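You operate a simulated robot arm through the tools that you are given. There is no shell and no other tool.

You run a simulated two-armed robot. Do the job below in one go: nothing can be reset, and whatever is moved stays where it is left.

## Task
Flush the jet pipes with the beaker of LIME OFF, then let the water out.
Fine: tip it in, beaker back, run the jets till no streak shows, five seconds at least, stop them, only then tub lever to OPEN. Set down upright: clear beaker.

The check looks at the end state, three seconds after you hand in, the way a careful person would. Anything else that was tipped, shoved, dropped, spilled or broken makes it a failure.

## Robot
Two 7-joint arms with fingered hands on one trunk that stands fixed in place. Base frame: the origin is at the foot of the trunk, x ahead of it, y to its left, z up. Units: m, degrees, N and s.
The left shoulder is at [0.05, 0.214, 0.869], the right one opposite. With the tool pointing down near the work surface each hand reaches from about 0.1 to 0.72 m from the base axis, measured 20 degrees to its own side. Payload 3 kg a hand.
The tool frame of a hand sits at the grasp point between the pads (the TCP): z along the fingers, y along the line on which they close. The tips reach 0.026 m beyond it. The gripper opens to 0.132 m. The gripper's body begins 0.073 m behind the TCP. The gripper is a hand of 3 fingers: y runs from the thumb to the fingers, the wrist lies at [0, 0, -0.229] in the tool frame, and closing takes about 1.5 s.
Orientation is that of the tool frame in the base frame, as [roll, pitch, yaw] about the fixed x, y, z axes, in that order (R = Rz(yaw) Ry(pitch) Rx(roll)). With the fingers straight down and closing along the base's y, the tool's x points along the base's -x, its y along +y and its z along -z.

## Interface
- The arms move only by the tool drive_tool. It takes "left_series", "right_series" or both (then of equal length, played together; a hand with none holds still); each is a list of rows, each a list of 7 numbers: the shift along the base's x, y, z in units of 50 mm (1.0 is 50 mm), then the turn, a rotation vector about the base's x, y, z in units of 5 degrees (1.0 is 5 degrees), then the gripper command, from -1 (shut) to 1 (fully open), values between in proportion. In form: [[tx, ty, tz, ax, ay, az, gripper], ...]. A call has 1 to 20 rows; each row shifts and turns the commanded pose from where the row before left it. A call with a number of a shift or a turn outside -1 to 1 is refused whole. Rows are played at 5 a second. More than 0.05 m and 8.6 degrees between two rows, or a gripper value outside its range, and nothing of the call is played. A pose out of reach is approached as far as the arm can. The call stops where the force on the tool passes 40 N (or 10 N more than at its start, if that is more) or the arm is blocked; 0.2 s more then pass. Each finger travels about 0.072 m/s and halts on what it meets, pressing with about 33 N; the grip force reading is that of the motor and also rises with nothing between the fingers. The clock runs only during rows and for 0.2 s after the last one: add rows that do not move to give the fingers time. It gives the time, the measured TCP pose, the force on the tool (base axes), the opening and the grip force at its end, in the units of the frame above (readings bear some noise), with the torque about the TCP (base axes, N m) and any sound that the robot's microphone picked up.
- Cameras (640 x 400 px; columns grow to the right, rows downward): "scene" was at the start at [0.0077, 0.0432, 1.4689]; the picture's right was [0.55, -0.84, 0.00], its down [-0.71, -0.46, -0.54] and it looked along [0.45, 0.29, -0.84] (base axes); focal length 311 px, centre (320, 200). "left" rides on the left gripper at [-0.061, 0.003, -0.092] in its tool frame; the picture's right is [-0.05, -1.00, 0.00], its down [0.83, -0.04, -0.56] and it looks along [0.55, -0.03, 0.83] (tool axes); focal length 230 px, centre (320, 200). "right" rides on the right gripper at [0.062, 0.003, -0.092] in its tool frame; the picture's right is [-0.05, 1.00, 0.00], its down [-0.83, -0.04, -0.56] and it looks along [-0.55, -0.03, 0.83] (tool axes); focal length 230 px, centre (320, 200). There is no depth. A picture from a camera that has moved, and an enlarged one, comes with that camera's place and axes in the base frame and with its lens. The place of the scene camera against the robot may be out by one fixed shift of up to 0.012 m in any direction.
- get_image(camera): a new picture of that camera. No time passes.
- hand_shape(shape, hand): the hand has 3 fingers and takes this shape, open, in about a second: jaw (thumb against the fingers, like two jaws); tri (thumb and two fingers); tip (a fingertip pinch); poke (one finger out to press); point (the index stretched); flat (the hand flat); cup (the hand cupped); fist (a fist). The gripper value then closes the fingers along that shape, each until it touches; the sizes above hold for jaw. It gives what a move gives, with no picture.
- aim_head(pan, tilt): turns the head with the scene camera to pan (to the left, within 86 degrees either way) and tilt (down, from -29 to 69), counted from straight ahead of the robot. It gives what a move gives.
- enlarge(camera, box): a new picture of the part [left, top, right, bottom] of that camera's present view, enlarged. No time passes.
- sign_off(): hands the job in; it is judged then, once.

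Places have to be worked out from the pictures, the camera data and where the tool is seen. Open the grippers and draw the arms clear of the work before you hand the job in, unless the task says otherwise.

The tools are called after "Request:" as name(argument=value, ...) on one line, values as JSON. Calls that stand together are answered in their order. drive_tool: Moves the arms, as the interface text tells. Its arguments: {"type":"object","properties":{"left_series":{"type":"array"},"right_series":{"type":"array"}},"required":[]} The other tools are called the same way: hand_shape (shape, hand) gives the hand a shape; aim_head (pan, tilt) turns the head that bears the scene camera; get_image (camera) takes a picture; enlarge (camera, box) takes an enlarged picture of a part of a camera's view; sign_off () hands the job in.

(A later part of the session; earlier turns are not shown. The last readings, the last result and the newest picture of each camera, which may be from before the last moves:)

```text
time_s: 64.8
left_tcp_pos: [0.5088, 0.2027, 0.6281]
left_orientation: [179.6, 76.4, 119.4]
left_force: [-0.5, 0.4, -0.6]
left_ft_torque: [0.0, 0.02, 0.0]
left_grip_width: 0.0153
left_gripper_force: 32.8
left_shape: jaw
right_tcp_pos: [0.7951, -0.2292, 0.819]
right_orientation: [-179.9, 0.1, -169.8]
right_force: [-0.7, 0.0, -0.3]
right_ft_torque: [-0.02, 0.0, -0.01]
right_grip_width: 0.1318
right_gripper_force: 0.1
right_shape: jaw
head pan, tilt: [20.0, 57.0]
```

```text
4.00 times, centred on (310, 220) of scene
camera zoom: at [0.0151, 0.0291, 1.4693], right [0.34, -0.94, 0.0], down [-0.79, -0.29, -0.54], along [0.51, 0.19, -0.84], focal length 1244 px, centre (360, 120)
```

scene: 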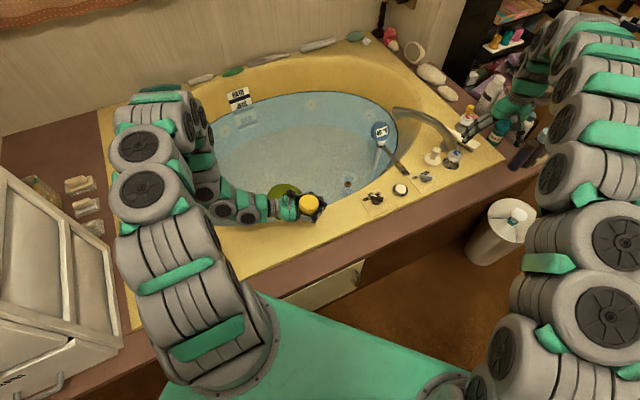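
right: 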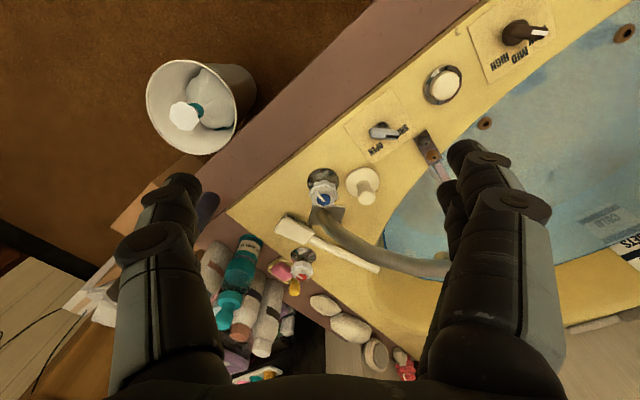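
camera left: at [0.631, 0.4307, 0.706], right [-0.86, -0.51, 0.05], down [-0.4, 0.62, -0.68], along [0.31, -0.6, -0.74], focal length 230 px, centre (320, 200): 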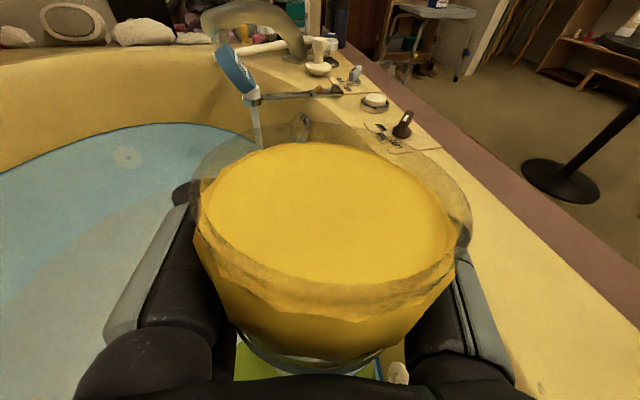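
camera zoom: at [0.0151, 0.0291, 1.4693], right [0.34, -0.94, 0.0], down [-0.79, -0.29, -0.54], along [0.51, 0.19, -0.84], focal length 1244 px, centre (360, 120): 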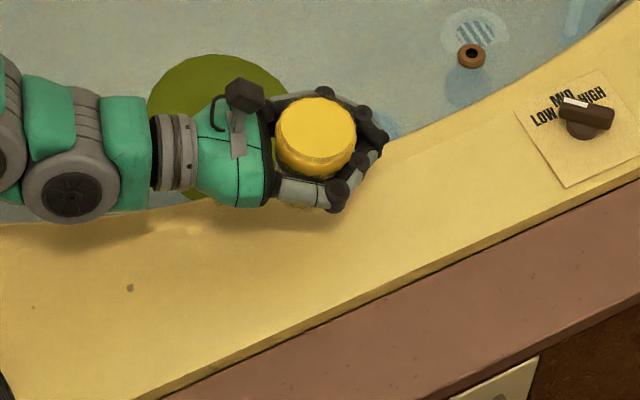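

The beaker is above its spot. I lower it to about 5 mm above the rim.

Request:
drive_tool(left_series=[[-0.01, 0, -0.1, 0, 0, 0, -0.5], [-0.01, 0, -0.2, 0, 0, 0, -0.5], [0, 0, -0.25, 0, 0, 0, -0.5], [0, 0, -0.25, 0, 0, 0, -0.5], [0, 0, -0.25, 0, 0, 0, -0.5], [0, 0, -0.25, 0, 0, 0, -0.5], [0, 0, -0.2, 0, 0, 0, -0.5], [0, 0, -0.1, 0, 0, 0, -0.5], [0, 0, -0.08, 0, 0, 0, -0.5], [0, 0, 0, 0, 0, 0, -0.5], [0, 0, 0, 0, 0, 0, -0.5]])

Request:
get_image(camera="left")

Request:
enlarge(camera="scene", box=[230, 170, 390, 270])

```text
time_s: 67.2
left_tcp_pos: [0.5075, 0.2023, 0.5424]
left_orientation: [179.6, 76.3, 119.4]
left_force: [0.7, -0.6, 0.4]
left_ft_torque: [-0.01, -0.01, 0.0]
left_grip_width: 0.0151
left_gripper_force: 32.8
left_shape: jaw
right_tcp_pos: [0.795, -0.2285, 0.8189]
right_orientation: [180.0, 0.0, -169.6]
right_force: [0.7, -1.0, 0.1]
right_ft_torque: [0.02, 0.03, 0.02]
right_grip_width: 0.1318
right_gripper_force: 0.1
right_shape: jaw
head pan, tilt: [20.0, 57.0]
```

```text
taken
camera left: at [0.4727, 0.2687, 0.6241], right [-0.86, -0.51, 0.05], down [-0.4, 0.62, -0.68], along [0.31, -0.6, -0.74], focal length 230 px, centre (320, 200)
```

left: 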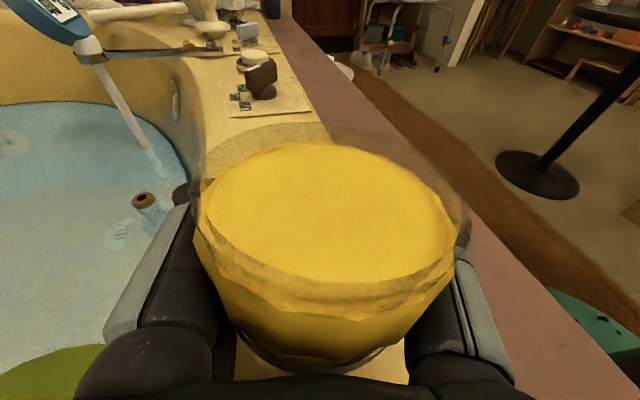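

```text
4.00 times, centred on (310, 220) of scene
camera zoom: at [0.0151, 0.0291, 1.4693], right [0.34, -0.94, 0.0], down [-0.79, -0.29, -0.54], along [0.51, 0.19, -0.84], focal length 1244 px, centre (360, 120)
```

zoom: 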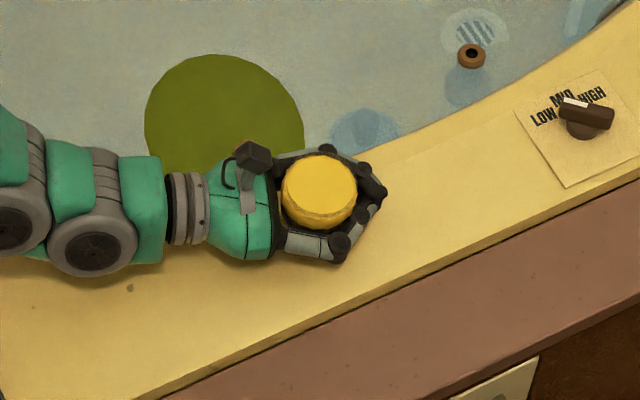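

No contact yet at z 0.542. I ease down in 1.5 mm steps, watching the force.

Request:
drive_tool(left_series=[[0, 0, -0.03, 0, 0, 0, -0.5], [0, 0, -0.03, 0, 0, 0, -0.5], [0, 0, 0, 0, 0, 0, -0.5], [0, 0, 0, 0, 0, 0, -0.5]])

Request:
drive_tool(left_series=[[0, 0, -0.02, 0, 0, 0, -0.5], [0, 0, 0, 0, 0, 0, -0.5], [0, 0, 0, 0, 0, 0, -0.5]])

```text
time_s: 68.2
left_tcp_pos: [0.5058, 0.2021, 0.5395]
left_orientation: [179.7, 76.3, 119.4]
left_force: [-0.1, 1.1, 3.8]
left_ft_torque: [0.09, 0.09, 0.0]
left_grip_width: 0.015
left_gripper_force: 32.9
left_shape: jaw
right_tcp_pos: [0.7942, -0.2288, 0.819]
right_orientation: [179.9, 0.0, -169.8]
right_force: [-0.7, -0.4, 0.2]
right_ft_torque: [0.0, -0.01, -0.02]
right_grip_width: 0.132
right_gripper_force: 0.1
right_shape: jaw
head pan, tilt: [20.0, 57.0]
```

```text
time_s: 69.0
left_tcp_pos: [0.5071, 0.2026, 0.5391]
left_orientation: [179.6, 76.3, 119.4]
left_force: [0.4, 1.5, 4.5]
left_ft_torque: [0.14, 0.12, -0.03]
left_grip_width: 0.0152
left_gripper_force: 33.3
left_shape: jaw
right_tcp_pos: [0.7964, -0.2292, 0.8195]
right_orientation: [180.0, 0.0, -169.7]
right_force: [-0.4, 0.6, -0.7]
right_ft_torque: [0.01, -0.04, -0.03]
right_grip_width: 0.1319
right_gripper_force: 0.1
right_shape: jaw
head pan, tilt: [20.0, 57.0]
```

The base is on the rim (4.5 N upward). I open the hand gradually to release it.

Request:
drive_tool(left_series=[[0, 0, 0, 0, 0, 0, -0.3], [0, 0, 0, 0, 0, 0, -0.1], [0, 0, 0, 0, 0, 0, 0.1], [0, 0, 0, 0, 0, 0, 0.3], [0, 0, 0, 0, 0, 0, 0.5], [0, 0, 0, 0, 0, 0, 0.75], [0, 0, 0, 0, 0, 0, 1], [0, 0, 0, 0, 0, 0, 1], [0, 0, 0, 0, 0, 0, 1], [0, 0, 0, 0, 0, 0, 1]])

Request:
get_image(camera="left")

Request:
enlarge(camera="scene", box=[230, 170, 390, 270])

```text
time_s: 71.2
left_tcp_pos: [0.5061, 0.2014, 0.5381]
left_orientation: [179.6, 76.3, 119.4]
left_force: [0.7, 0.6, 0.1]
left_ft_torque: [0.0, 0.03, 0.02]
left_grip_width: 0.1321
left_gripper_force: 0.0
left_shape: jaw
right_tcp_pos: [0.7947, -0.2296, 0.8199]
right_orientation: [-179.9, 0.0, -169.7]
right_force: [0.7, 0.6, 0.3]
right_ft_torque: [-0.02, 0.01, 0.01]
right_grip_width: 0.1321
right_gripper_force: 0.1
right_shape: jaw
head pan, tilt: [20.0, 57.0]
```

```text
taken
camera left: at [0.4721, 0.2686, 0.6205], right [-0.86, -0.51, 0.05], down [-0.4, 0.62, -0.68], along [0.31, -0.6, -0.74], focal length 230 px, centre (320, 200)
```

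left: 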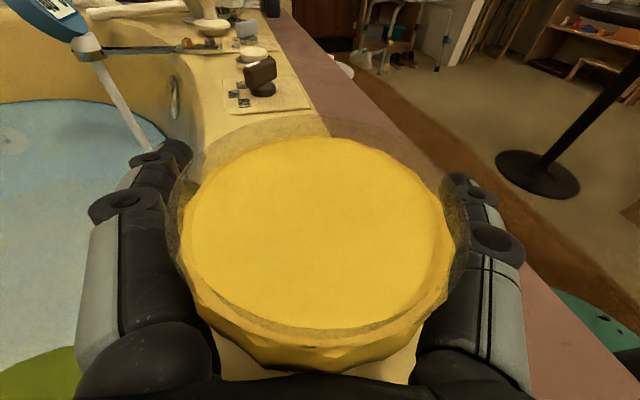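

```text
4.00 times, centred on (310, 220) of scene
camera zoom: at [0.0151, 0.0291, 1.4693], right [0.34, -0.94, 0.0], down [-0.79, -0.29, -0.54], along [0.51, 0.19, -0.84], focal length 1244 px, centre (360, 120)
```

zoom: 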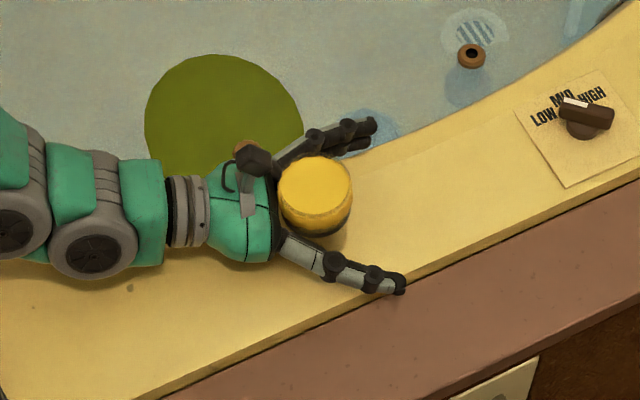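

The beaker stands upright and free. I back the palm off it along the hand axis, then rise straight up.

Request:
drive_tool(left_series=[[-0.1, 0.174, 0, 0, 0, 0, 1], [-0.2, 0.348, 0, 0, 0, 0, 1], [0, 0, 0.3, 0, 0, 0, 1], [0, 0, 0.6, 0, 0, 0, 1], [0, 0, 0.8, 0, 0, 0, 1], [0, 0, 0.8, 0, 0, 0, 1], [0, 0, 0.8, 0, 0, 0, 1]])

Request:
get_image(camera="scene")

Request:
get_image(camera="left")

```text
time_s: 72.8
left_tcp_pos: [0.4919, 0.2284, 0.7042]
left_orientation: [179.9, 76.3, 119.7]
left_force: [0.5, -0.2, 0.6]
left_ft_torque: [0.02, -0.01, 0.0]
left_grip_width: 0.132
left_gripper_force: 0.1
left_shape: jaw
right_tcp_pos: [0.7945, -0.2304, 0.8196]
right_orientation: [-179.9, -0.1, -169.7]
right_force: [-0.6, 0.1, 0.3]
right_ft_torque: [0.02, 0.0, 0.02]
right_grip_width: 0.1318
right_gripper_force: 0.0
right_shape: jaw
head pan, tilt: [20.0, 57.0]
```

```text
taken
```

scene: 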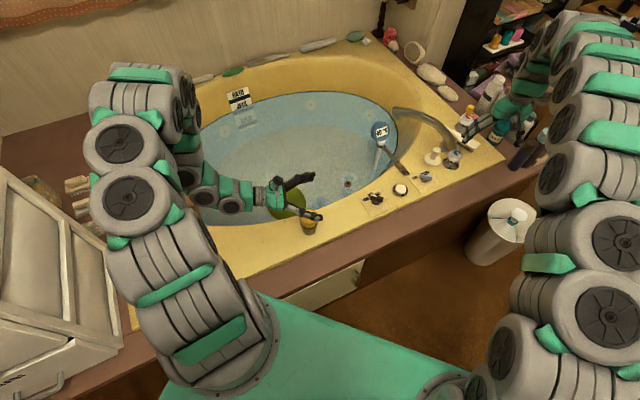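

```text
taken
camera left: at [0.4573, 0.2945, 0.7854], right [-0.86, -0.51, 0.05], down [-0.4, 0.62, -0.68], along [0.31, -0.6, -0.74], focal length 230 px, centre (320, 200)
```

left: 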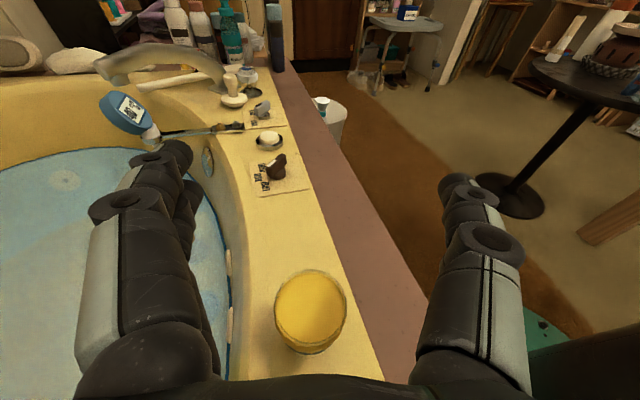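

The beaker is back within a few millimetres of its original spot, upright. I now move the left hand up and left, away from the beaker and out of the view of the tub.

Request:
drive_tool(left_series=[[0.1, 0.5, 0.5, 0, 0, 0, 1], [0.1, 0.7, 0.5, 0, 0, 0, 1], [0.1, 0.7, 0.5, 0, 0, 0, 1], [0.1, 0.7, 0.5, 0, 0, 0, 1]])

Request:
get_image(camera="scene")

Request:
get_image(camera="left")

Request:
enlarge(camera="scene", box=[260, 180, 420, 280])

```text
time_s: 73.8
left_tcp_pos: [0.5123, 0.3584, 0.8037]
left_orientation: [179.7, 76.3, 119.6]
left_force: [-0.2, 0.4, 0.7]
left_ft_torque: [0.0, 0.01, 0.01]
left_grip_width: 0.1321
left_gripper_force: 0.1
left_shape: jaw
right_tcp_pos: [0.7946, -0.2296, 0.8197]
right_orientation: [-180.0, 0.0, -169.7]
right_force: [0.6, 0.3, -0.1]
right_ft_torque: [0.01, 0.01, -0.01]
right_grip_width: 0.132
right_gripper_force: 0.0
right_shape: jaw
head pan, tilt: [20.0, 57.0]
```

```text
taken
```

scene: 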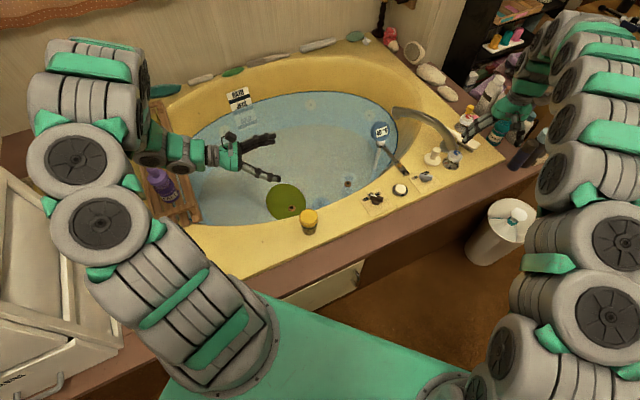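

```text
taken
camera left: at [0.4784, 0.4246, 0.8855], right [-0.86, -0.51, 0.05], down [-0.4, 0.62, -0.68], along [0.31, -0.6, -0.74], focal length 230 px, centre (320, 200)
```

left: 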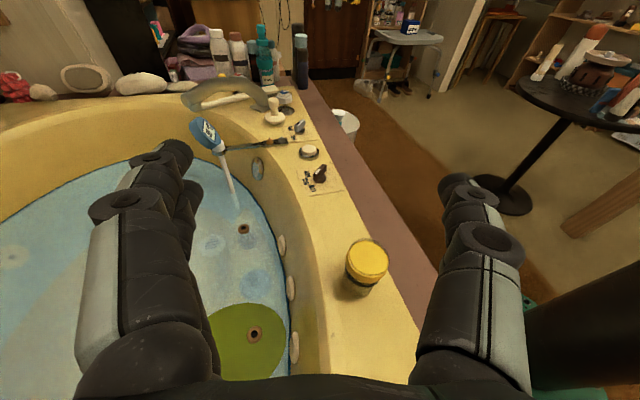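

```text
4.00 times, centred on (340, 230) of scene
camera zoom: at [0.0151, 0.0291, 1.4693], right [0.34, -0.94, 0.0], down [-0.79, -0.29, -0.54], along [0.51, 0.19, -0.84], focal length 1244 px, centre (240, 80)
```

zoom: 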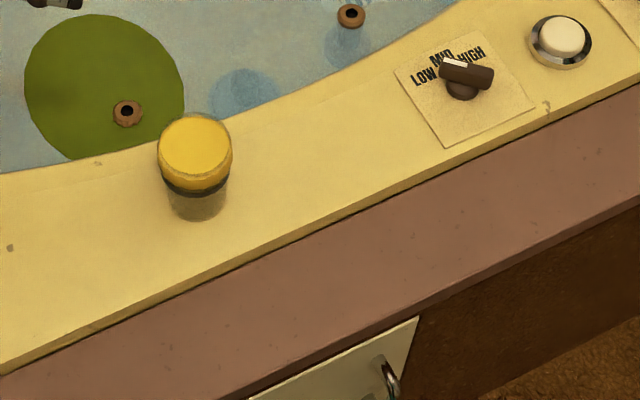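

The beaker's lower half now looks clear instead of olive, and nothing else has moved. Next come the jets: I bring the right hand, kept high, to look at the white button and the other controls from close by.

Request:
drive_tool(right_series=[[-0.38, 0.66, -0.2, 0, 0, 0, 1], [-0.38, 0.66, -0.2, 0, 0, 0, 1], [-0.38, 0.66, -0.2, 0, 0, 0, 1], [-0.38, 0.66, -0.2, 0, 0, 0, 1], [-0.38, 0.66, -0.2, 0, 0, 0, 1], [-0.38, 0.66, -0.2, 0, 0, 0, 1]])

Request:
hand_shape(hand="right", shape="poke")

Request:
get_image(camera="right")

Request:
get_image(camera="scene")

```text
time_s: 75.2
left_tcp_pos: [0.5127, 0.3583, 0.8037]
left_orientation: [179.6, 76.3, 119.4]
left_force: [-0.6, -0.3, 0.1]
left_ft_torque: [-0.04, 0.0, -0.01]
left_grip_width: 0.1318
left_gripper_force: 0.0
left_shape: jaw
right_tcp_pos: [0.6828, -0.0306, 0.7607]
right_orientation: [179.9, 0.0, -169.6]
right_force: [0.0, 0.2, 0.2]
right_ft_torque: [0.01, -0.03, -0.02]
right_grip_width: 0.1319
right_gripper_force: 0.1
right_shape: jaw
head pan, tilt: [20.0, 57.0]
```

```text
time_s: 76.1
left_tcp_pos: [0.5123, 0.3575, 0.8029]
left_orientation: [179.6, 76.2, 119.4]
left_force: [-0.4, -0.8, 0.1]
left_ft_torque: [0.01, 0.0, 0.02]
left_grip_width: 0.1317
left_gripper_force: 0.0
left_shape: jaw
right_tcp_pos: [0.6827, -0.0318, 0.7604]
right_orientation: [-179.9, -0.1, -169.8]
right_force: [-0.7, 0.4, 0.4]
right_ft_torque: [0.02, 0.02, -0.01]
right_grip_width: 0.0001
right_gripper_force: 0.0
right_shape: poke
head pan, tilt: [20.0, 57.0]
```

```text
taken
camera right: at [0.6208, -0.0386, 0.8515], right [-0.13, 0.99, 0.0], down [0.82, 0.11, 0.56], along [0.55, 0.07, -0.83], focal length 230 px, centre (320, 200)
```

right: 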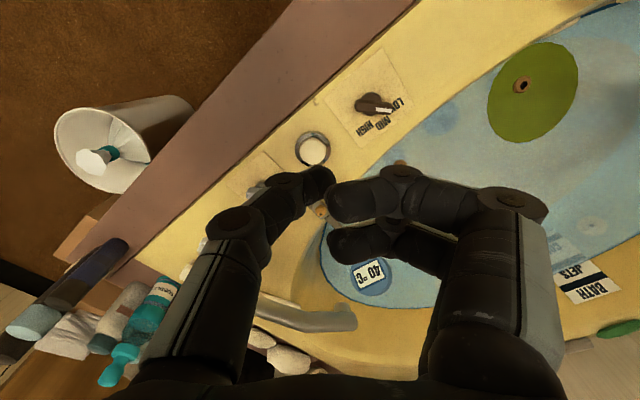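

```text
taken
```

scene: 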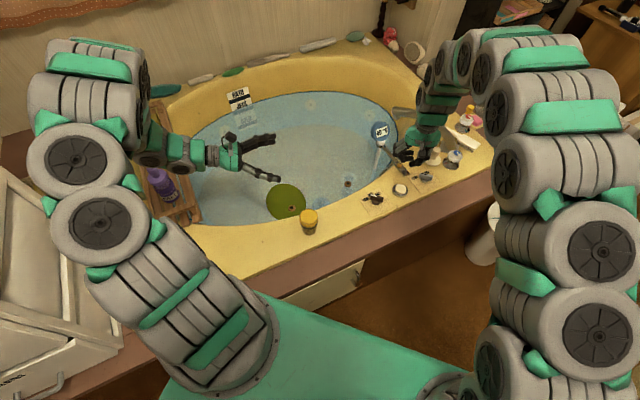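

I enlarge the views to see which finger is extended in the poke shape and where its tip is.

Request:
enlarge(camera="right", box=[180, 100, 500, 300])

Request:
enlarge(camera="scene", box=[360, 80, 520, 220])

Request:
get_image(camera="left")

```text
2.00 times, centred on (340, 200) of right
camera zoom: at [0.6208, -0.0386, 0.8515], right [-0.13, 0.99, 0.0], down [0.82, 0.11, 0.56], along [0.55, 0.07, -0.83], focal length 460 px, centre (280, 200)
```

zoom: 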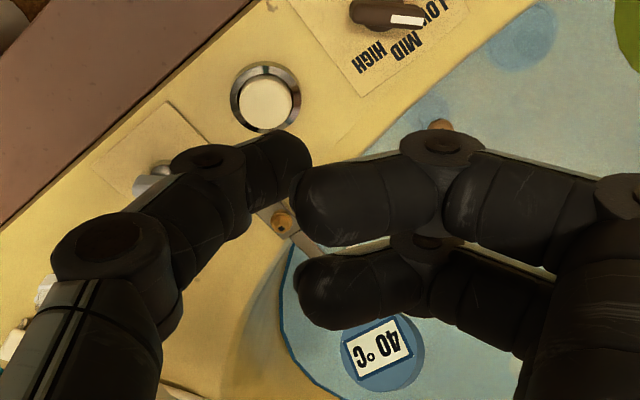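

```text
2.86 times, centred on (440, 150) of scene
camera zoom: at [0.0151, 0.0291, 1.4693], right [0.34, -0.94, 0.0], down [-0.79, -0.29, -0.54], along [0.51, 0.19, -0.84], focal length 889 px, centre (-23, 343)
```

zoom: 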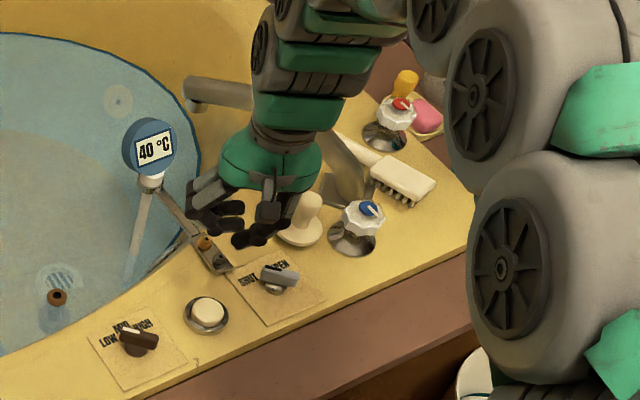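

```text
taken
camera left: at [0.4782, 0.4244, 0.885], right [-0.86, -0.51, 0.05], down [-0.4, 0.62, -0.68], along [0.31, -0.6, -0.74], focal length 230 px, centre (320, 200)
```

left: 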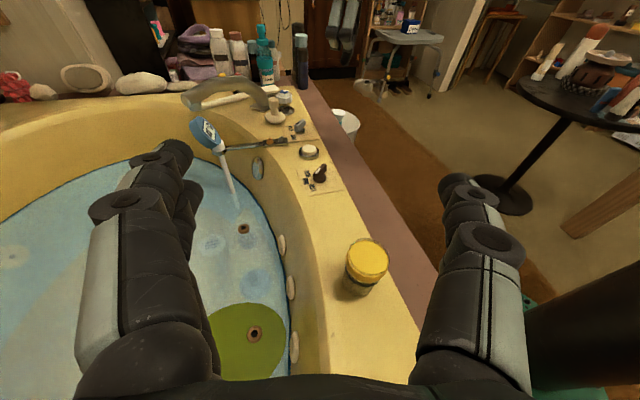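

The poke shape shows no clearly extended finger from here. I try the point shape (index stretched) and compare.

Request:
hand_shape(hand="right", shape="point")

Request:
get_image(camera="right")

Request:
enlarge(camera="scene", box=[360, 80, 520, 220])

```text
time_s: 77.0
left_tcp_pos: [0.5133, 0.3573, 0.804]
left_orientation: [179.5, 76.3, 119.5]
left_force: [0.1, -0.8, -0.2]
left_ft_torque: [0.0, 0.0, 0.02]
left_grip_width: 0.1319
left_gripper_force: 0.0
left_shape: jaw
right_tcp_pos: [0.6834, -0.0312, 0.7607]
right_orientation: [-180.0, 0.0, -169.7]
right_force: [0.5, -0.8, -0.9]
right_ft_torque: [0.05, 0.01, 0.02]
right_grip_width: 0.0001
right_gripper_force: 0.1
right_shape: point
head pan, tilt: [20.0, 57.0]
```

```text
taken
camera right: at [0.6209, -0.0385, 0.8515], right [-0.13, 0.99, 0.0], down [0.82, 0.11, 0.56], along [0.55, 0.07, -0.83], focal length 230 px, centre (320, 200)
```

right: 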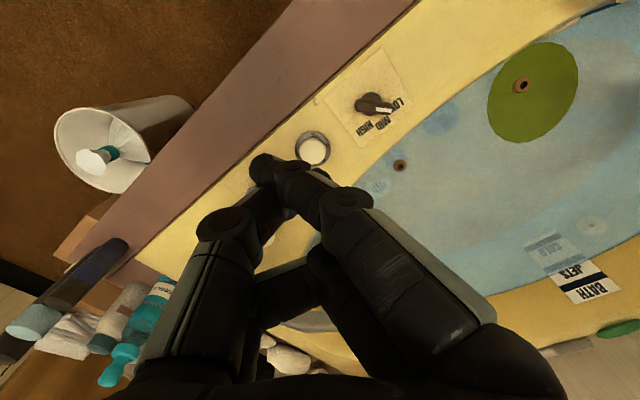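

```text
2.86 times, centred on (440, 150) of scene
camera zoom: at [0.0151, 0.0291, 1.4693], right [0.34, -0.94, 0.0], down [-0.79, -0.29, -0.54], along [0.51, 0.19, -0.84], focal length 889 px, centre (-23, 343)
```

zoom: 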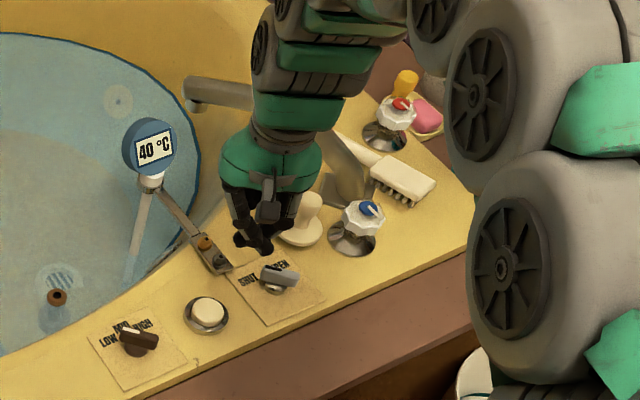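

I enlarge to locate the fingertip in this shape relative to the tool axis.

Request:
enlarge(camera="right", box=[200, 110, 400, 260])

Request:
enlarge(camera="scene", box=[400, 120, 450, 180])

```text
2.67 times, centred on (300, 185) of right
camera zoom: at [0.6209, -0.0385, 0.8515], right [-0.13, 0.99, 0.0], down [0.82, 0.11, 0.56], along [0.55, 0.07, -0.83], focal length 614 px, centre (373, 240)
```

zoom: 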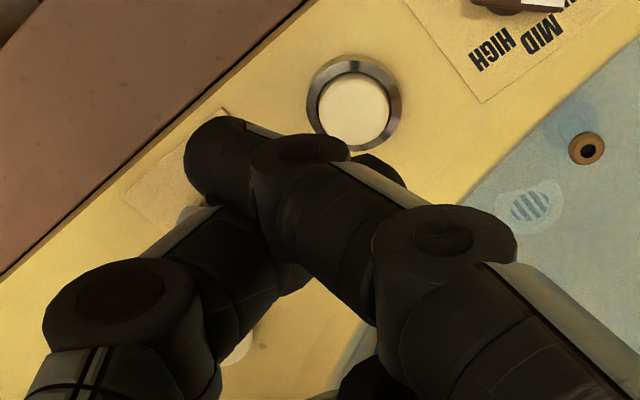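

```text
6.67 times, centred on (425, 150) of scene
camera zoom: at [0.0151, 0.0291, 1.4693], right [0.34, -0.94, 0.0], down [-0.79, -0.29, -0.54], along [0.51, 0.19, -0.84], focal length 2073 px, centre (-380, 533)
```

zoom: 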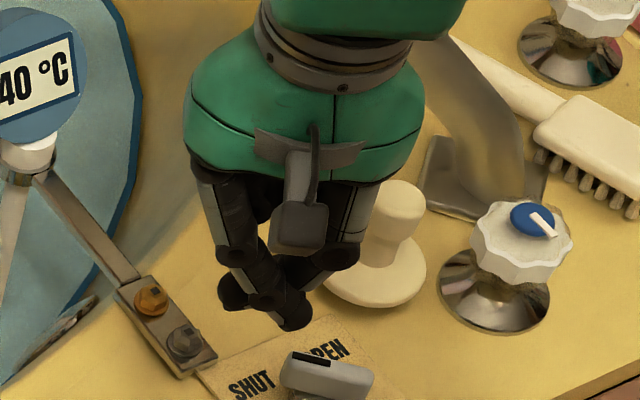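

The index tip sits about 32 mm to the −y side of the tool axis in this shape. I let a moment pass with the gripper at "open" to see whether the shape changes further.

Request:
drive_tool(right_series=[[0, 0, 0, 0, 0, 0, 1], [0, 0, 0, 0, 0, 0, 1], [0, 0, 0, 0, 0, 0, 1]])

Request:
enlarge(camera="right", box=[160, 80, 480, 280])

Request:
enlarge(camera="scene", box=[390, 110, 470, 190])

```text
time_s: 77.8
left_tcp_pos: [0.5121, 0.3573, 0.8031]
left_orientation: [179.6, 76.3, 119.6]
left_force: [0.2, -0.5, 0.5]
left_ft_torque: [-0.05, 0.04, 0.02]
left_grip_width: 0.132
left_gripper_force: 0.1
left_shape: jaw
right_tcp_pos: [0.6819, -0.0309, 0.7605]
right_orientation: [180.0, 0.0, -169.8]
right_force: [0.0, -0.6, -0.7]
right_ft_torque: [0.0, -0.02, 0.0]
right_grip_width: 0.0001
right_gripper_force: 0.1
right_shape: point
head pan, tilt: [20.0, 57.0]
```

```text
2.00 times, centred on (320, 180) of right
camera zoom: at [0.6207, -0.0383, 0.8514], right [-0.13, 0.99, 0.0], down [0.82, 0.11, 0.56], along [0.55, 0.07, -0.83], focal length 460 px, centre (320, 240)
```

zoom: 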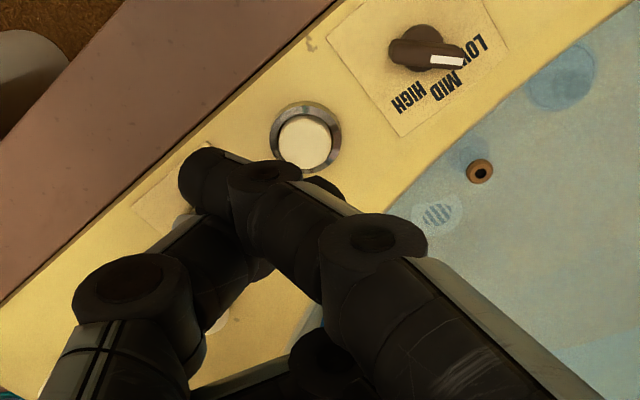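

```text
5.00 times, centred on (430, 150) of scene
camera zoom: at [0.0151, 0.0291, 1.4693], right [0.34, -0.94, 0.0], down [-0.79, -0.29, -0.54], along [0.51, 0.19, -0.84], focal length 1555 px, centre (-230, 450)
```

zoom: 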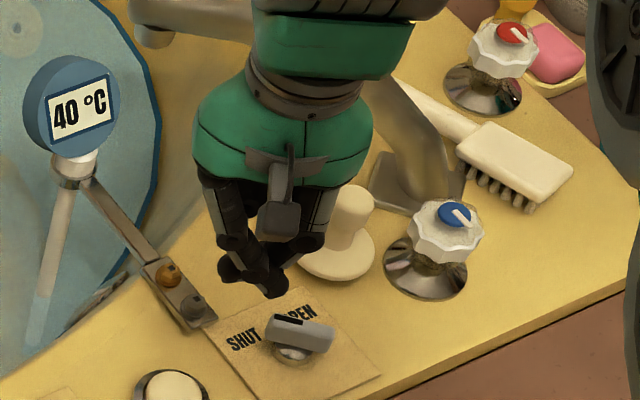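

The shape is stable: tip about 32 mm toward −y and 28 mm beyond the tool point. The button triangulates to about [0.762, −0.031, 0.497], so I bring the fingertip to roughly 35 mm above it.

Request:
drive_tool(right_series=[[0.27, 0.107, -0.5, 0, 0, 0, 1], [0.27, 0.107, -0.7, 0, 0, 0, 1], [0.27, 0.107, -0.7, 0, 0, 0, 1], [0.27, 0.107, -0.7, 0, 0, 0, 1], [0.27, 0.107, -0.7, 0, 0, 0, 1], [0.27, 0.107, -0.7, 0, 0, 0, 1]])

Request:
get_image(camera="right")

Request:
enlarge(camera="scene", box=[350, 130, 450, 220])

```text
time_s: 79.2
left_tcp_pos: [0.5126, 0.3579, 0.8026]
left_orientation: [179.8, 76.3, 119.5]
left_force: [-0.1, -0.6, -0.2]
left_ft_torque: [-0.01, -0.02, -0.03]
left_grip_width: 0.1318
left_gripper_force: 0.0
left_shape: jaw
right_tcp_pos: [0.7644, 0.0021, 0.5587]
right_orientation: [-179.9, 0.1, -169.6]
right_force: [0.9, 0.6, -0.7]
right_ft_torque: [0.01, 0.0, -0.01]
right_grip_width: 0.0
right_gripper_force: 0.1
right_shape: point
head pan, tilt: [20.0, 57.0]
```

```text
taken
camera right: at [0.7027, -0.0052, 0.6495], right [-0.13, 0.99, 0.0], down [0.82, 0.11, 0.56], along [0.55, 0.07, -0.83], focal length 230 px, centre (320, 200)
```

right: 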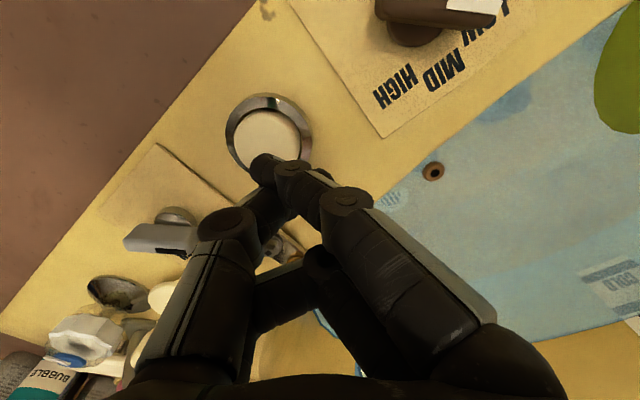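

```text
4.44 times, centred on (400, 175) of scene
camera zoom: at [0.0152, 0.0292, 1.4693], right [0.34, -0.94, 0.0], down [-0.79, -0.29, -0.54], along [0.51, 0.19, -0.84], focal length 1382 px, centre (-36, 311)
```

zoom: 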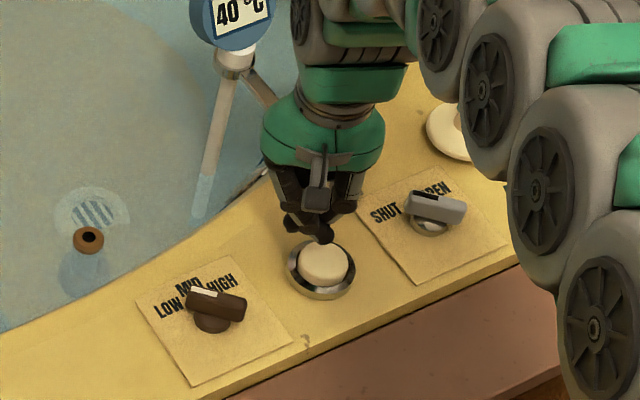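

The tip hangs over the button within a few millimetres. I lower to just above it, then will press in small steps.

Request:
drive_tool(right_series=[[0, -0.08, -0.2, 0, 0, 0, 1], [0, 0, -0.2, 0, 0, 0, 1], [0, 0, -0.15, 0, 0, 0, 1], [0, 0, 0, 0, 0, 0, 1]])

Request:
get_image(camera="right")

Request:
enlarge(camera="scene", box=[370, 160, 430, 210])

```text
time_s: 80.2
left_tcp_pos: [0.5123, 0.3574, 0.8031]
left_orientation: [179.6, 76.3, 119.4]
left_force: [0.4, -0.5, 0.7]
left_ft_torque: [-0.03, 0.0, -0.04]
left_grip_width: 0.1321
left_gripper_force: 0.1
left_shape: jaw
right_tcp_pos: [0.7619, -0.0029, 0.5307]
right_orientation: [180.0, 0.0, -169.7]
right_force: [-0.2, -0.2, 1.1]
right_ft_torque: [-0.05, -0.02, -0.02]
right_grip_width: 0.0
right_gripper_force: 0.0
right_shape: point
head pan, tilt: [20.0, 57.0]
```

```text
taken
camera right: at [0.701, -0.0108, 0.6225], right [-0.13, 0.99, 0.0], down [0.83, 0.11, 0.55], along [0.55, 0.07, -0.83], focal length 230 px, centre (320, 200)
```

right: 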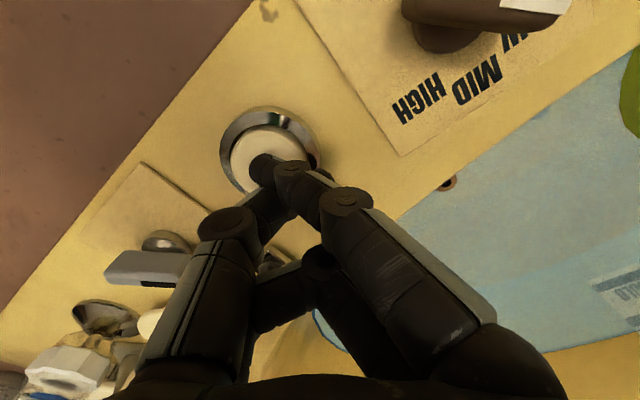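

```text
8.00 times, centred on (400, 185) of scene
camera zoom: at [0.015, 0.0291, 1.4693], right [0.34, -0.94, 0.0], down [-0.79, -0.29, -0.54], along [0.51, 0.19, -0.84], focal length 2488 px, centre (-320, 320)
```

zoom: 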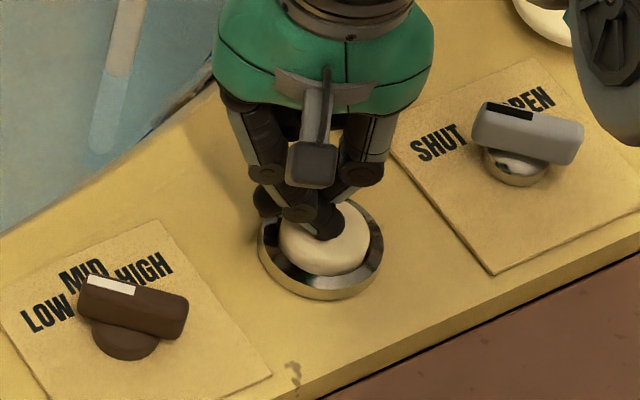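

The fingertip is just above the button cap. I press in 2 mm steps, watching force and sound.

Request:
drive_tool(right_series=[[0, 0, -0.04, 0, 0, 0, 1], [0, 0, -0.04, 0, 0, 0, 1], [0, 0, -0.04, 0, 0, 0, 1]])

Request:
enlarge(camera="scene", box=[260, 100, 440, 220])

```text
time_s: 81.0
left_tcp_pos: [0.5121, 0.3571, 0.804]
left_orientation: [179.6, 76.3, 119.5]
left_force: [0.9, 0.5, 0.4]
left_ft_torque: [-0.01, -0.02, -0.01]
left_grip_width: 0.1321
left_gripper_force: 0.0
left_shape: jaw
right_tcp_pos: [0.7621, -0.0038, 0.5274]
right_orientation: [180.0, 0.0, -169.7]
right_force: [1.6, 2.0, 3.8]
right_ft_torque: [-0.1, 0.03, 0.03]
right_grip_width: 0.0002
right_gripper_force: 0.1
right_shape: point
head pan, tilt: [20.0, 57.0]
heard: click
```

```text
3.33 times, centred on (350, 160) of scene
camera zoom: at [0.015, 0.0291, 1.4693], right [0.34, -0.94, 0.0], down [-0.79, -0.29, -0.54], along [0.51, 0.19, -0.84], focal length 1037 px, centre (220, 333)
```

zoom: 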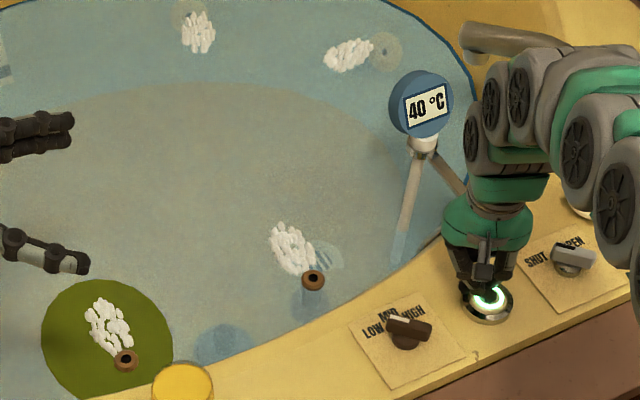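

A click: the button lights green and all four jets are running (about t=80.8 s). I lift the fingertip off the button and watch the water.

Request:
drive_tool(right_series=[[0, 0, 0.15, 0, 0, 0, 1], [0, 0, 0.3, 0, 0, 0, 1], [0, 0, 0.3, 0, 0, 0, 1], [0, 0, 0, 0, 0, 0, 1], [0, 0, 0, 0, 0, 0, 1], [0, 0, 0, 0, 0, 0, 1], [0, 0, 0, 0, 0, 0, 1], [0, 0, 0, 0, 0, 0, 1], [0, 0, 0, 0, 0, 0, 1], [0, 0, 0, 0, 0, 0, 1]])

Request:
get_image(camera="scene")

Request:
enlarge(camera="scene", box=[180, 80, 420, 230])

Request:
get_image(camera="left")

```text
time_s: 83.2
left_tcp_pos: [0.5127, 0.358, 0.8033]
left_orientation: [179.6, 76.4, 119.4]
left_force: [0.3, 0.2, 0.6]
left_ft_torque: [0.0, 0.02, 0.0]
left_grip_width: 0.1316
left_gripper_force: 0.0
left_shape: jaw
right_tcp_pos: [0.7626, -0.0016, 0.564]
right_orientation: [179.9, 0.0, -169.7]
right_force: [-0.8, -0.5, -0.1]
right_ft_torque: [-0.01, 0.03, -0.01]
right_grip_width: 0.0001
right_gripper_force: 0.0
right_shape: point
head pan, tilt: [20.0, 57.0]
```

```text
taken
```

scene: 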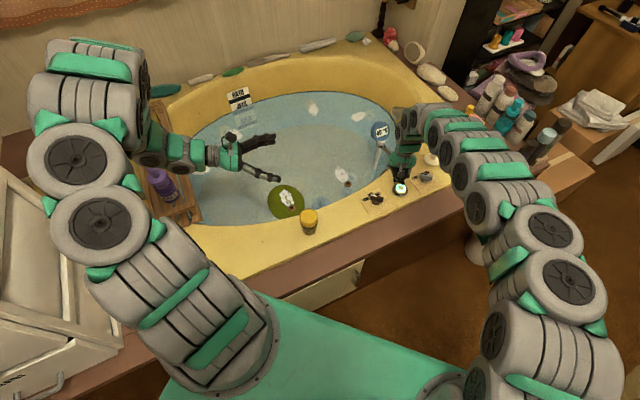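

```text
2.67 times, centred on (300, 155) of scene
camera zoom: at [0.0151, 0.0291, 1.4693], right [0.34, -0.94, 0.0], down [-0.79, -0.29, -0.54], along [0.51, 0.19, -0.84], focal length 829 px, centre (373, 320)
```

zoom: 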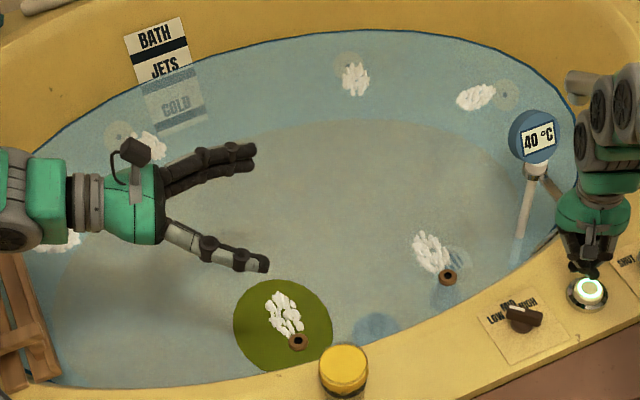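

```text
taken
camera left: at [0.4782, 0.4245, 0.8849], right [-0.86, -0.51, 0.05], down [-0.4, 0.62, -0.68], along [0.31, -0.6, -0.74], focal length 230 px, centre (320, 200)
```

left: 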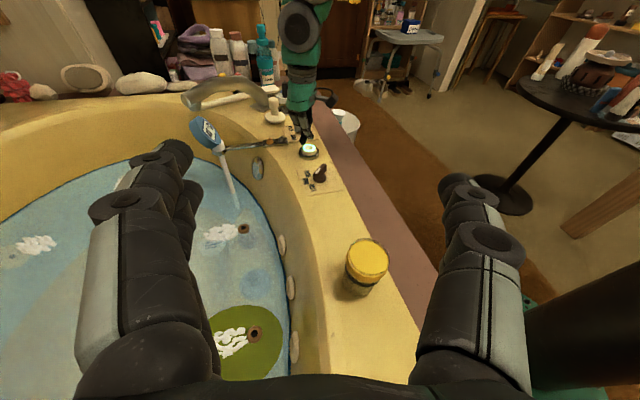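

The jets are running; the green patch is still there, perhaps slightly smaller. I let them run another four seconds without moving.

Request:
drive_tool(right_series=[[0, 0, 0, 0, 0, 0, 1], [0, 0, 0, 0, 0, 0, 1], [0, 0, 0, 0, 0, 0, 1], [0, 0, 0, 0, 0, 0, 1], [0, 0, 0, 0, 0, 0, 1], [0, 0, 0, 0, 0, 0, 1], [0, 0, 0, 0, 0, 0, 1], [0, 0, 0, 0, 0, 0, 1], [0, 0, 0, 0, 0, 0, 1], [0, 0, 0, 0, 0, 0, 1], [0, 0, 0, 0, 0, 0, 1], [0, 0, 0, 0, 0, 0, 1], [0, 0, 0, 0, 0, 0, 1], [0, 0, 0, 0, 0, 0, 1], [0, 0, 0, 0, 0, 0, 1], [0, 0, 0, 0, 0, 0, 1], [0, 0, 0, 0, 0, 0, 1], [0, 0, 0, 0, 0, 0, 1], [0, 0, 0, 0, 0, 0, 1], [0, 0, 0, 0, 0, 0, 1]])

Request:
enlarge(camera="scene", box=[180, 80, 420, 230])

Request:
get_image(camera="left")

```text
time_s: 87.4
left_tcp_pos: [0.5125, 0.3573, 0.8036]
left_orientation: [179.6, 76.3, 119.6]
left_force: [0.3, -1.0, 0.4]
left_ft_torque: [-0.03, -0.02, 0.0]
left_grip_width: 0.132
left_gripper_force: 0.1
left_shape: jaw
right_tcp_pos: [0.7618, -0.0019, 0.5645]
right_orientation: [180.0, 0.0, -169.7]
right_force: [0.5, -0.3, 1.3]
right_ft_torque: [0.01, -0.01, 0.01]
right_grip_width: 0.0
right_gripper_force: 0.1
right_shape: point
head pan, tilt: [20.0, 57.0]
```

```text
2.67 times, centred on (300, 155) of scene
camera zoom: at [0.0151, 0.0291, 1.4693], right [0.34, -0.94, 0.0], down [-0.79, -0.29, -0.54], along [0.51, 0.19, -0.84], focal length 829 px, centre (373, 320)
```

zoom: 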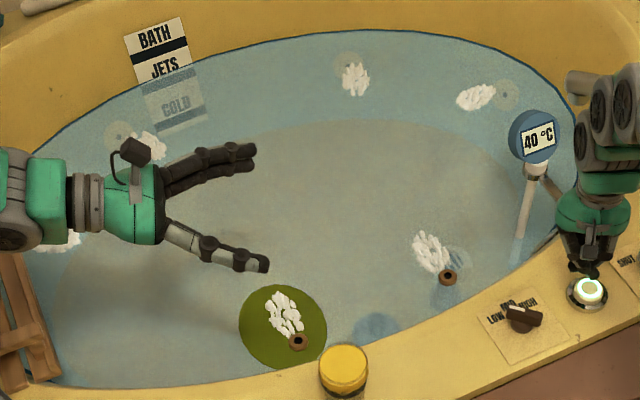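

```text
taken
camera left: at [0.4781, 0.4244, 0.8849], right [-0.86, -0.51, 0.05], down [-0.4, 0.62, -0.68], along [0.31, -0.6, -0.74], focal length 230 px, centre (320, 200)
```

left: 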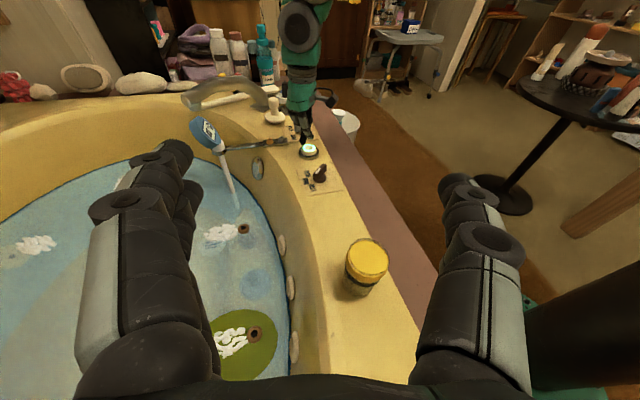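

The patch is shrinking steadily (99 to 87 px in four seconds). I keep the jets running.

Request:
drive_tool(right_series=[[0, 0, 0, 0, 0, 0, 1], [0, 0, 0, 0, 0, 0, 1], [0, 0, 0, 0, 0, 0, 1], [0, 0, 0, 0, 0, 0, 1], [0, 0, 0, 0, 0, 0, 1], [0, 0, 0, 0, 0, 0, 1], [0, 0, 0, 0, 0, 0, 1], [0, 0, 0, 0, 0, 0, 1], [0, 0, 0, 0, 0, 0, 1], [0, 0, 0, 0, 0, 0, 1], [0, 0, 0, 0, 0, 0, 1], [0, 0, 0, 0, 0, 0, 1], [0, 0, 0, 0, 0, 0, 1], [0, 0, 0, 0, 0, 0, 1], [0, 0, 0, 0, 0, 0, 1], [0, 0, 0, 0, 0, 0, 1], [0, 0, 0, 0, 0, 0, 1], [0, 0, 0, 0, 0, 0, 1], [0, 0, 0, 0, 0, 0, 1], [0, 0, 0, 0, 0, 0, 1]])

Request:
drive_tool(right_series=[[0, 0, 0, 0, 0, 0, 1], [0, 0, 0, 0, 0, 0, 1], [0, 0, 0, 0, 0, 0, 1], [0, 0, 0, 0, 0, 0, 1], [0, 0, 0, 0, 0, 0, 1], [0, 0, 0, 0, 0, 0, 1], [0, 0, 0, 0, 0, 0, 1], [0, 0, 0, 0, 0, 0, 1], [0, 0, 0, 0, 0, 0, 1], [0, 0, 0, 0, 0, 0, 1], [0, 0, 0, 0, 0, 0, 1], [0, 0, 0, 0, 0, 0, 1], [0, 0, 0, 0, 0, 0, 1], [0, 0, 0, 0, 0, 0, 1], [0, 0, 0, 0, 0, 0, 1], [0, 0, 0, 0, 0, 0, 1], [0, 0, 0, 0, 0, 0, 1], [0, 0, 0, 0, 0, 0, 1], [0, 0, 0, 0, 0, 0, 1], [0, 0, 0, 0, 0, 0, 1]])

Request:
enlarge(camera="scene", box=[180, 80, 420, 230])

```text
time_s: 91.6
left_tcp_pos: [0.5129, 0.3582, 0.804]
left_orientation: [179.6, 76.3, 119.5]
left_force: [-0.6, 0.2, -1.1]
left_ft_torque: [0.02, 0.0, 0.03]
left_grip_width: 0.1321
left_gripper_force: 0.0
left_shape: jaw
right_tcp_pos: [0.7622, -0.0031, 0.5637]
right_orientation: [180.0, -0.1, -169.7]
right_force: [0.2, -0.2, 0.4]
right_ft_torque: [-0.02, -0.01, 0.01]
right_grip_width: 0.0001
right_gripper_force: 0.0
right_shape: point
head pan, tilt: [20.0, 57.0]
```

```text
time_s: 95.8
left_tcp_pos: [0.514, 0.3581, 0.8032]
left_orientation: [179.6, 76.3, 119.5]
left_force: [0.7, 0.5, -0.6]
left_ft_torque: [0.04, -0.01, -0.02]
left_grip_width: 0.1319
left_gripper_force: 0.0
left_shape: jaw
right_tcp_pos: [0.7625, -0.0021, 0.5633]
right_orientation: [180.0, 0.0, -169.8]
right_force: [-0.8, -0.3, 0.2]
right_ft_torque: [-0.01, 0.02, 0.01]
right_grip_width: 0.0
right_gripper_force: 0.0
right_shape: point
head pan, tilt: [20.0, 57.0]
```

```text
2.67 times, centred on (300, 155) of scene
camera zoom: at [0.0151, 0.0291, 1.4693], right [0.34, -0.94, 0.0], down [-0.79, -0.29, -0.54], along [0.51, 0.19, -0.84], focal length 829 px, centre (373, 320)
```

zoom: 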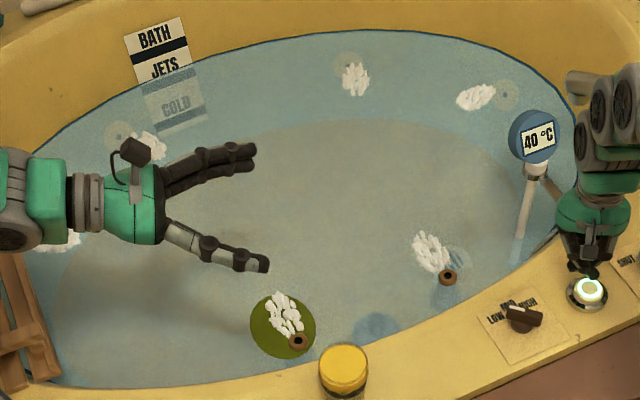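

It keeps shrinking at a constant rate (65 px now), so it should vanish around t≈120 s. I keep waiting with the jets on.

Request:
drive_tool(right_series=[[0, 0, 0, 0, 0, 0, 1], [0, 0, 0, 0, 0, 0, 1], [0, 0, 0, 0, 0, 0, 1], [0, 0, 0, 0, 0, 0, 1], [0, 0, 0, 0, 0, 0, 1], [0, 0, 0, 0, 0, 0, 1], [0, 0, 0, 0, 0, 0, 1], [0, 0, 0, 0, 0, 0, 1], [0, 0, 0, 0, 0, 0, 1], [0, 0, 0, 0, 0, 0, 1], [0, 0, 0, 0, 0, 0, 1], [0, 0, 0, 0, 0, 0, 1], [0, 0, 0, 0, 0, 0, 1], [0, 0, 0, 0, 0, 0, 1], [0, 0, 0, 0, 0, 0, 1], [0, 0, 0, 0, 0, 0, 1], [0, 0, 0, 0, 0, 0, 1], [0, 0, 0, 0, 0, 0, 1], [0, 0, 0, 0, 0, 0, 1], [0, 0, 0, 0, 0, 0, 1]])

Request:
drive_tool(right_series=[[0, 0, 0, 0, 0, 0, 1], [0, 0, 0, 0, 0, 0, 1], [0, 0, 0, 0, 0, 0, 1], [0, 0, 0, 0, 0, 0, 1], [0, 0, 0, 0, 0, 0, 1], [0, 0, 0, 0, 0, 0, 1], [0, 0, 0, 0, 0, 0, 1], [0, 0, 0, 0, 0, 0, 1], [0, 0, 0, 0, 0, 0, 1], [0, 0, 0, 0, 0, 0, 1], [0, 0, 0, 0, 0, 0, 1], [0, 0, 0, 0, 0, 0, 1], [0, 0, 0, 0, 0, 0, 1], [0, 0, 0, 0, 0, 0, 1], [0, 0, 0, 0, 0, 0, 1], [0, 0, 0, 0, 0, 0, 1], [0, 0, 0, 0, 0, 0, 1], [0, 0, 0, 0, 0, 0, 1], [0, 0, 0, 0, 0, 0, 1], [0, 0, 0, 0, 0, 0, 1]])

Request:
drive_tool(right_series=[[0, 0, 0, 0, 0, 0, 1], [0, 0, 0, 0, 0, 0, 1], [0, 0, 0, 0, 0, 0, 1], [0, 0, 0, 0, 0, 0, 1], [0, 0, 0, 0, 0, 0, 1], [0, 0, 0, 0, 0, 0, 1], [0, 0, 0, 0, 0, 0, 1], [0, 0, 0, 0, 0, 0, 1], [0, 0, 0, 0, 0, 0, 1], [0, 0, 0, 0, 0, 0, 1], [0, 0, 0, 0, 0, 0, 1], [0, 0, 0, 0, 0, 0, 1], [0, 0, 0, 0, 0, 0, 1], [0, 0, 0, 0, 0, 0, 1], [0, 0, 0, 0, 0, 0, 1], [0, 0, 0, 0, 0, 0, 1], [0, 0, 0, 0, 0, 0, 1], [0, 0, 0, 0, 0, 0, 1], [0, 0, 0, 0, 0, 0, 1], [0, 0, 0, 0, 0, 0, 1]])

Request:
enlarge(camera="scene", box=[180, 80, 420, 230])

```text
time_s: 100.0
left_tcp_pos: [0.5124, 0.3583, 0.8033]
left_orientation: [179.6, 76.3, 119.5]
left_force: [-0.5, -0.7, 0.2]
left_ft_torque: [0.02, 0.02, 0.0]
left_grip_width: 0.1317
left_gripper_force: 0.1
left_shape: jaw
right_tcp_pos: [0.7626, -0.0033, 0.5639]
right_orientation: [180.0, 0.0, -169.7]
right_force: [0.1, -0.5, -0.4]
right_ft_torque: [-0.02, 0.01, 0.02]
right_grip_width: 0.0002
right_gripper_force: 0.1
right_shape: point
head pan, tilt: [20.0, 57.0]
```

```text
time_s: 104.2
left_tcp_pos: [0.512, 0.358, 0.8027]
left_orientation: [179.5, 76.4, 119.4]
left_force: [-1.8, 0.8, -0.2]
left_ft_torque: [0.03, 0.01, 0.0]
left_grip_width: 0.1323
left_gripper_force: 0.0
left_shape: jaw
right_tcp_pos: [0.7634, -0.0022, 0.5629]
right_orientation: [-179.9, 0.0, -169.8]
right_force: [-0.1, 0.4, 0.4]
right_ft_torque: [-0.01, -0.02, -0.01]
right_grip_width: 0.0
right_gripper_force: 0.1
right_shape: point
head pan, tilt: [20.0, 57.0]
```

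```text
time_s: 108.4
left_tcp_pos: [0.5124, 0.3575, 0.8029]
left_orientation: [179.6, 76.3, 119.5]
left_force: [-0.4, -0.1, 0.1]
left_ft_torque: [-0.01, 0.01, -0.01]
left_grip_width: 0.1319
left_gripper_force: 0.0
left_shape: jaw
right_tcp_pos: [0.763, -0.0027, 0.5635]
right_orientation: [-180.0, 0.1, -169.7]
right_force: [0.3, 0.1, -0.3]
right_ft_torque: [-0.02, 0.0, -0.01]
right_grip_width: 0.0
right_gripper_force: 0.0
right_shape: point
head pan, tilt: [20.0, 57.0]
```

```text
2.67 times, centred on (300, 155) of scene
camera zoom: at [0.0151, 0.0291, 1.4693], right [0.34, -0.94, 0.0], down [-0.79, -0.29, -0.54], along [0.51, 0.19, -0.84], focal length 829 px, centre (373, 320)
```

zoom: 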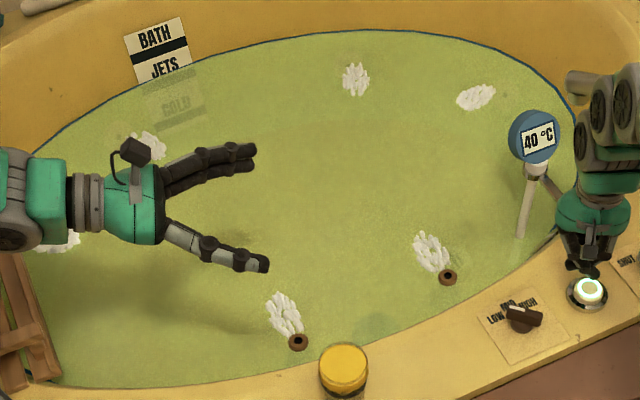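

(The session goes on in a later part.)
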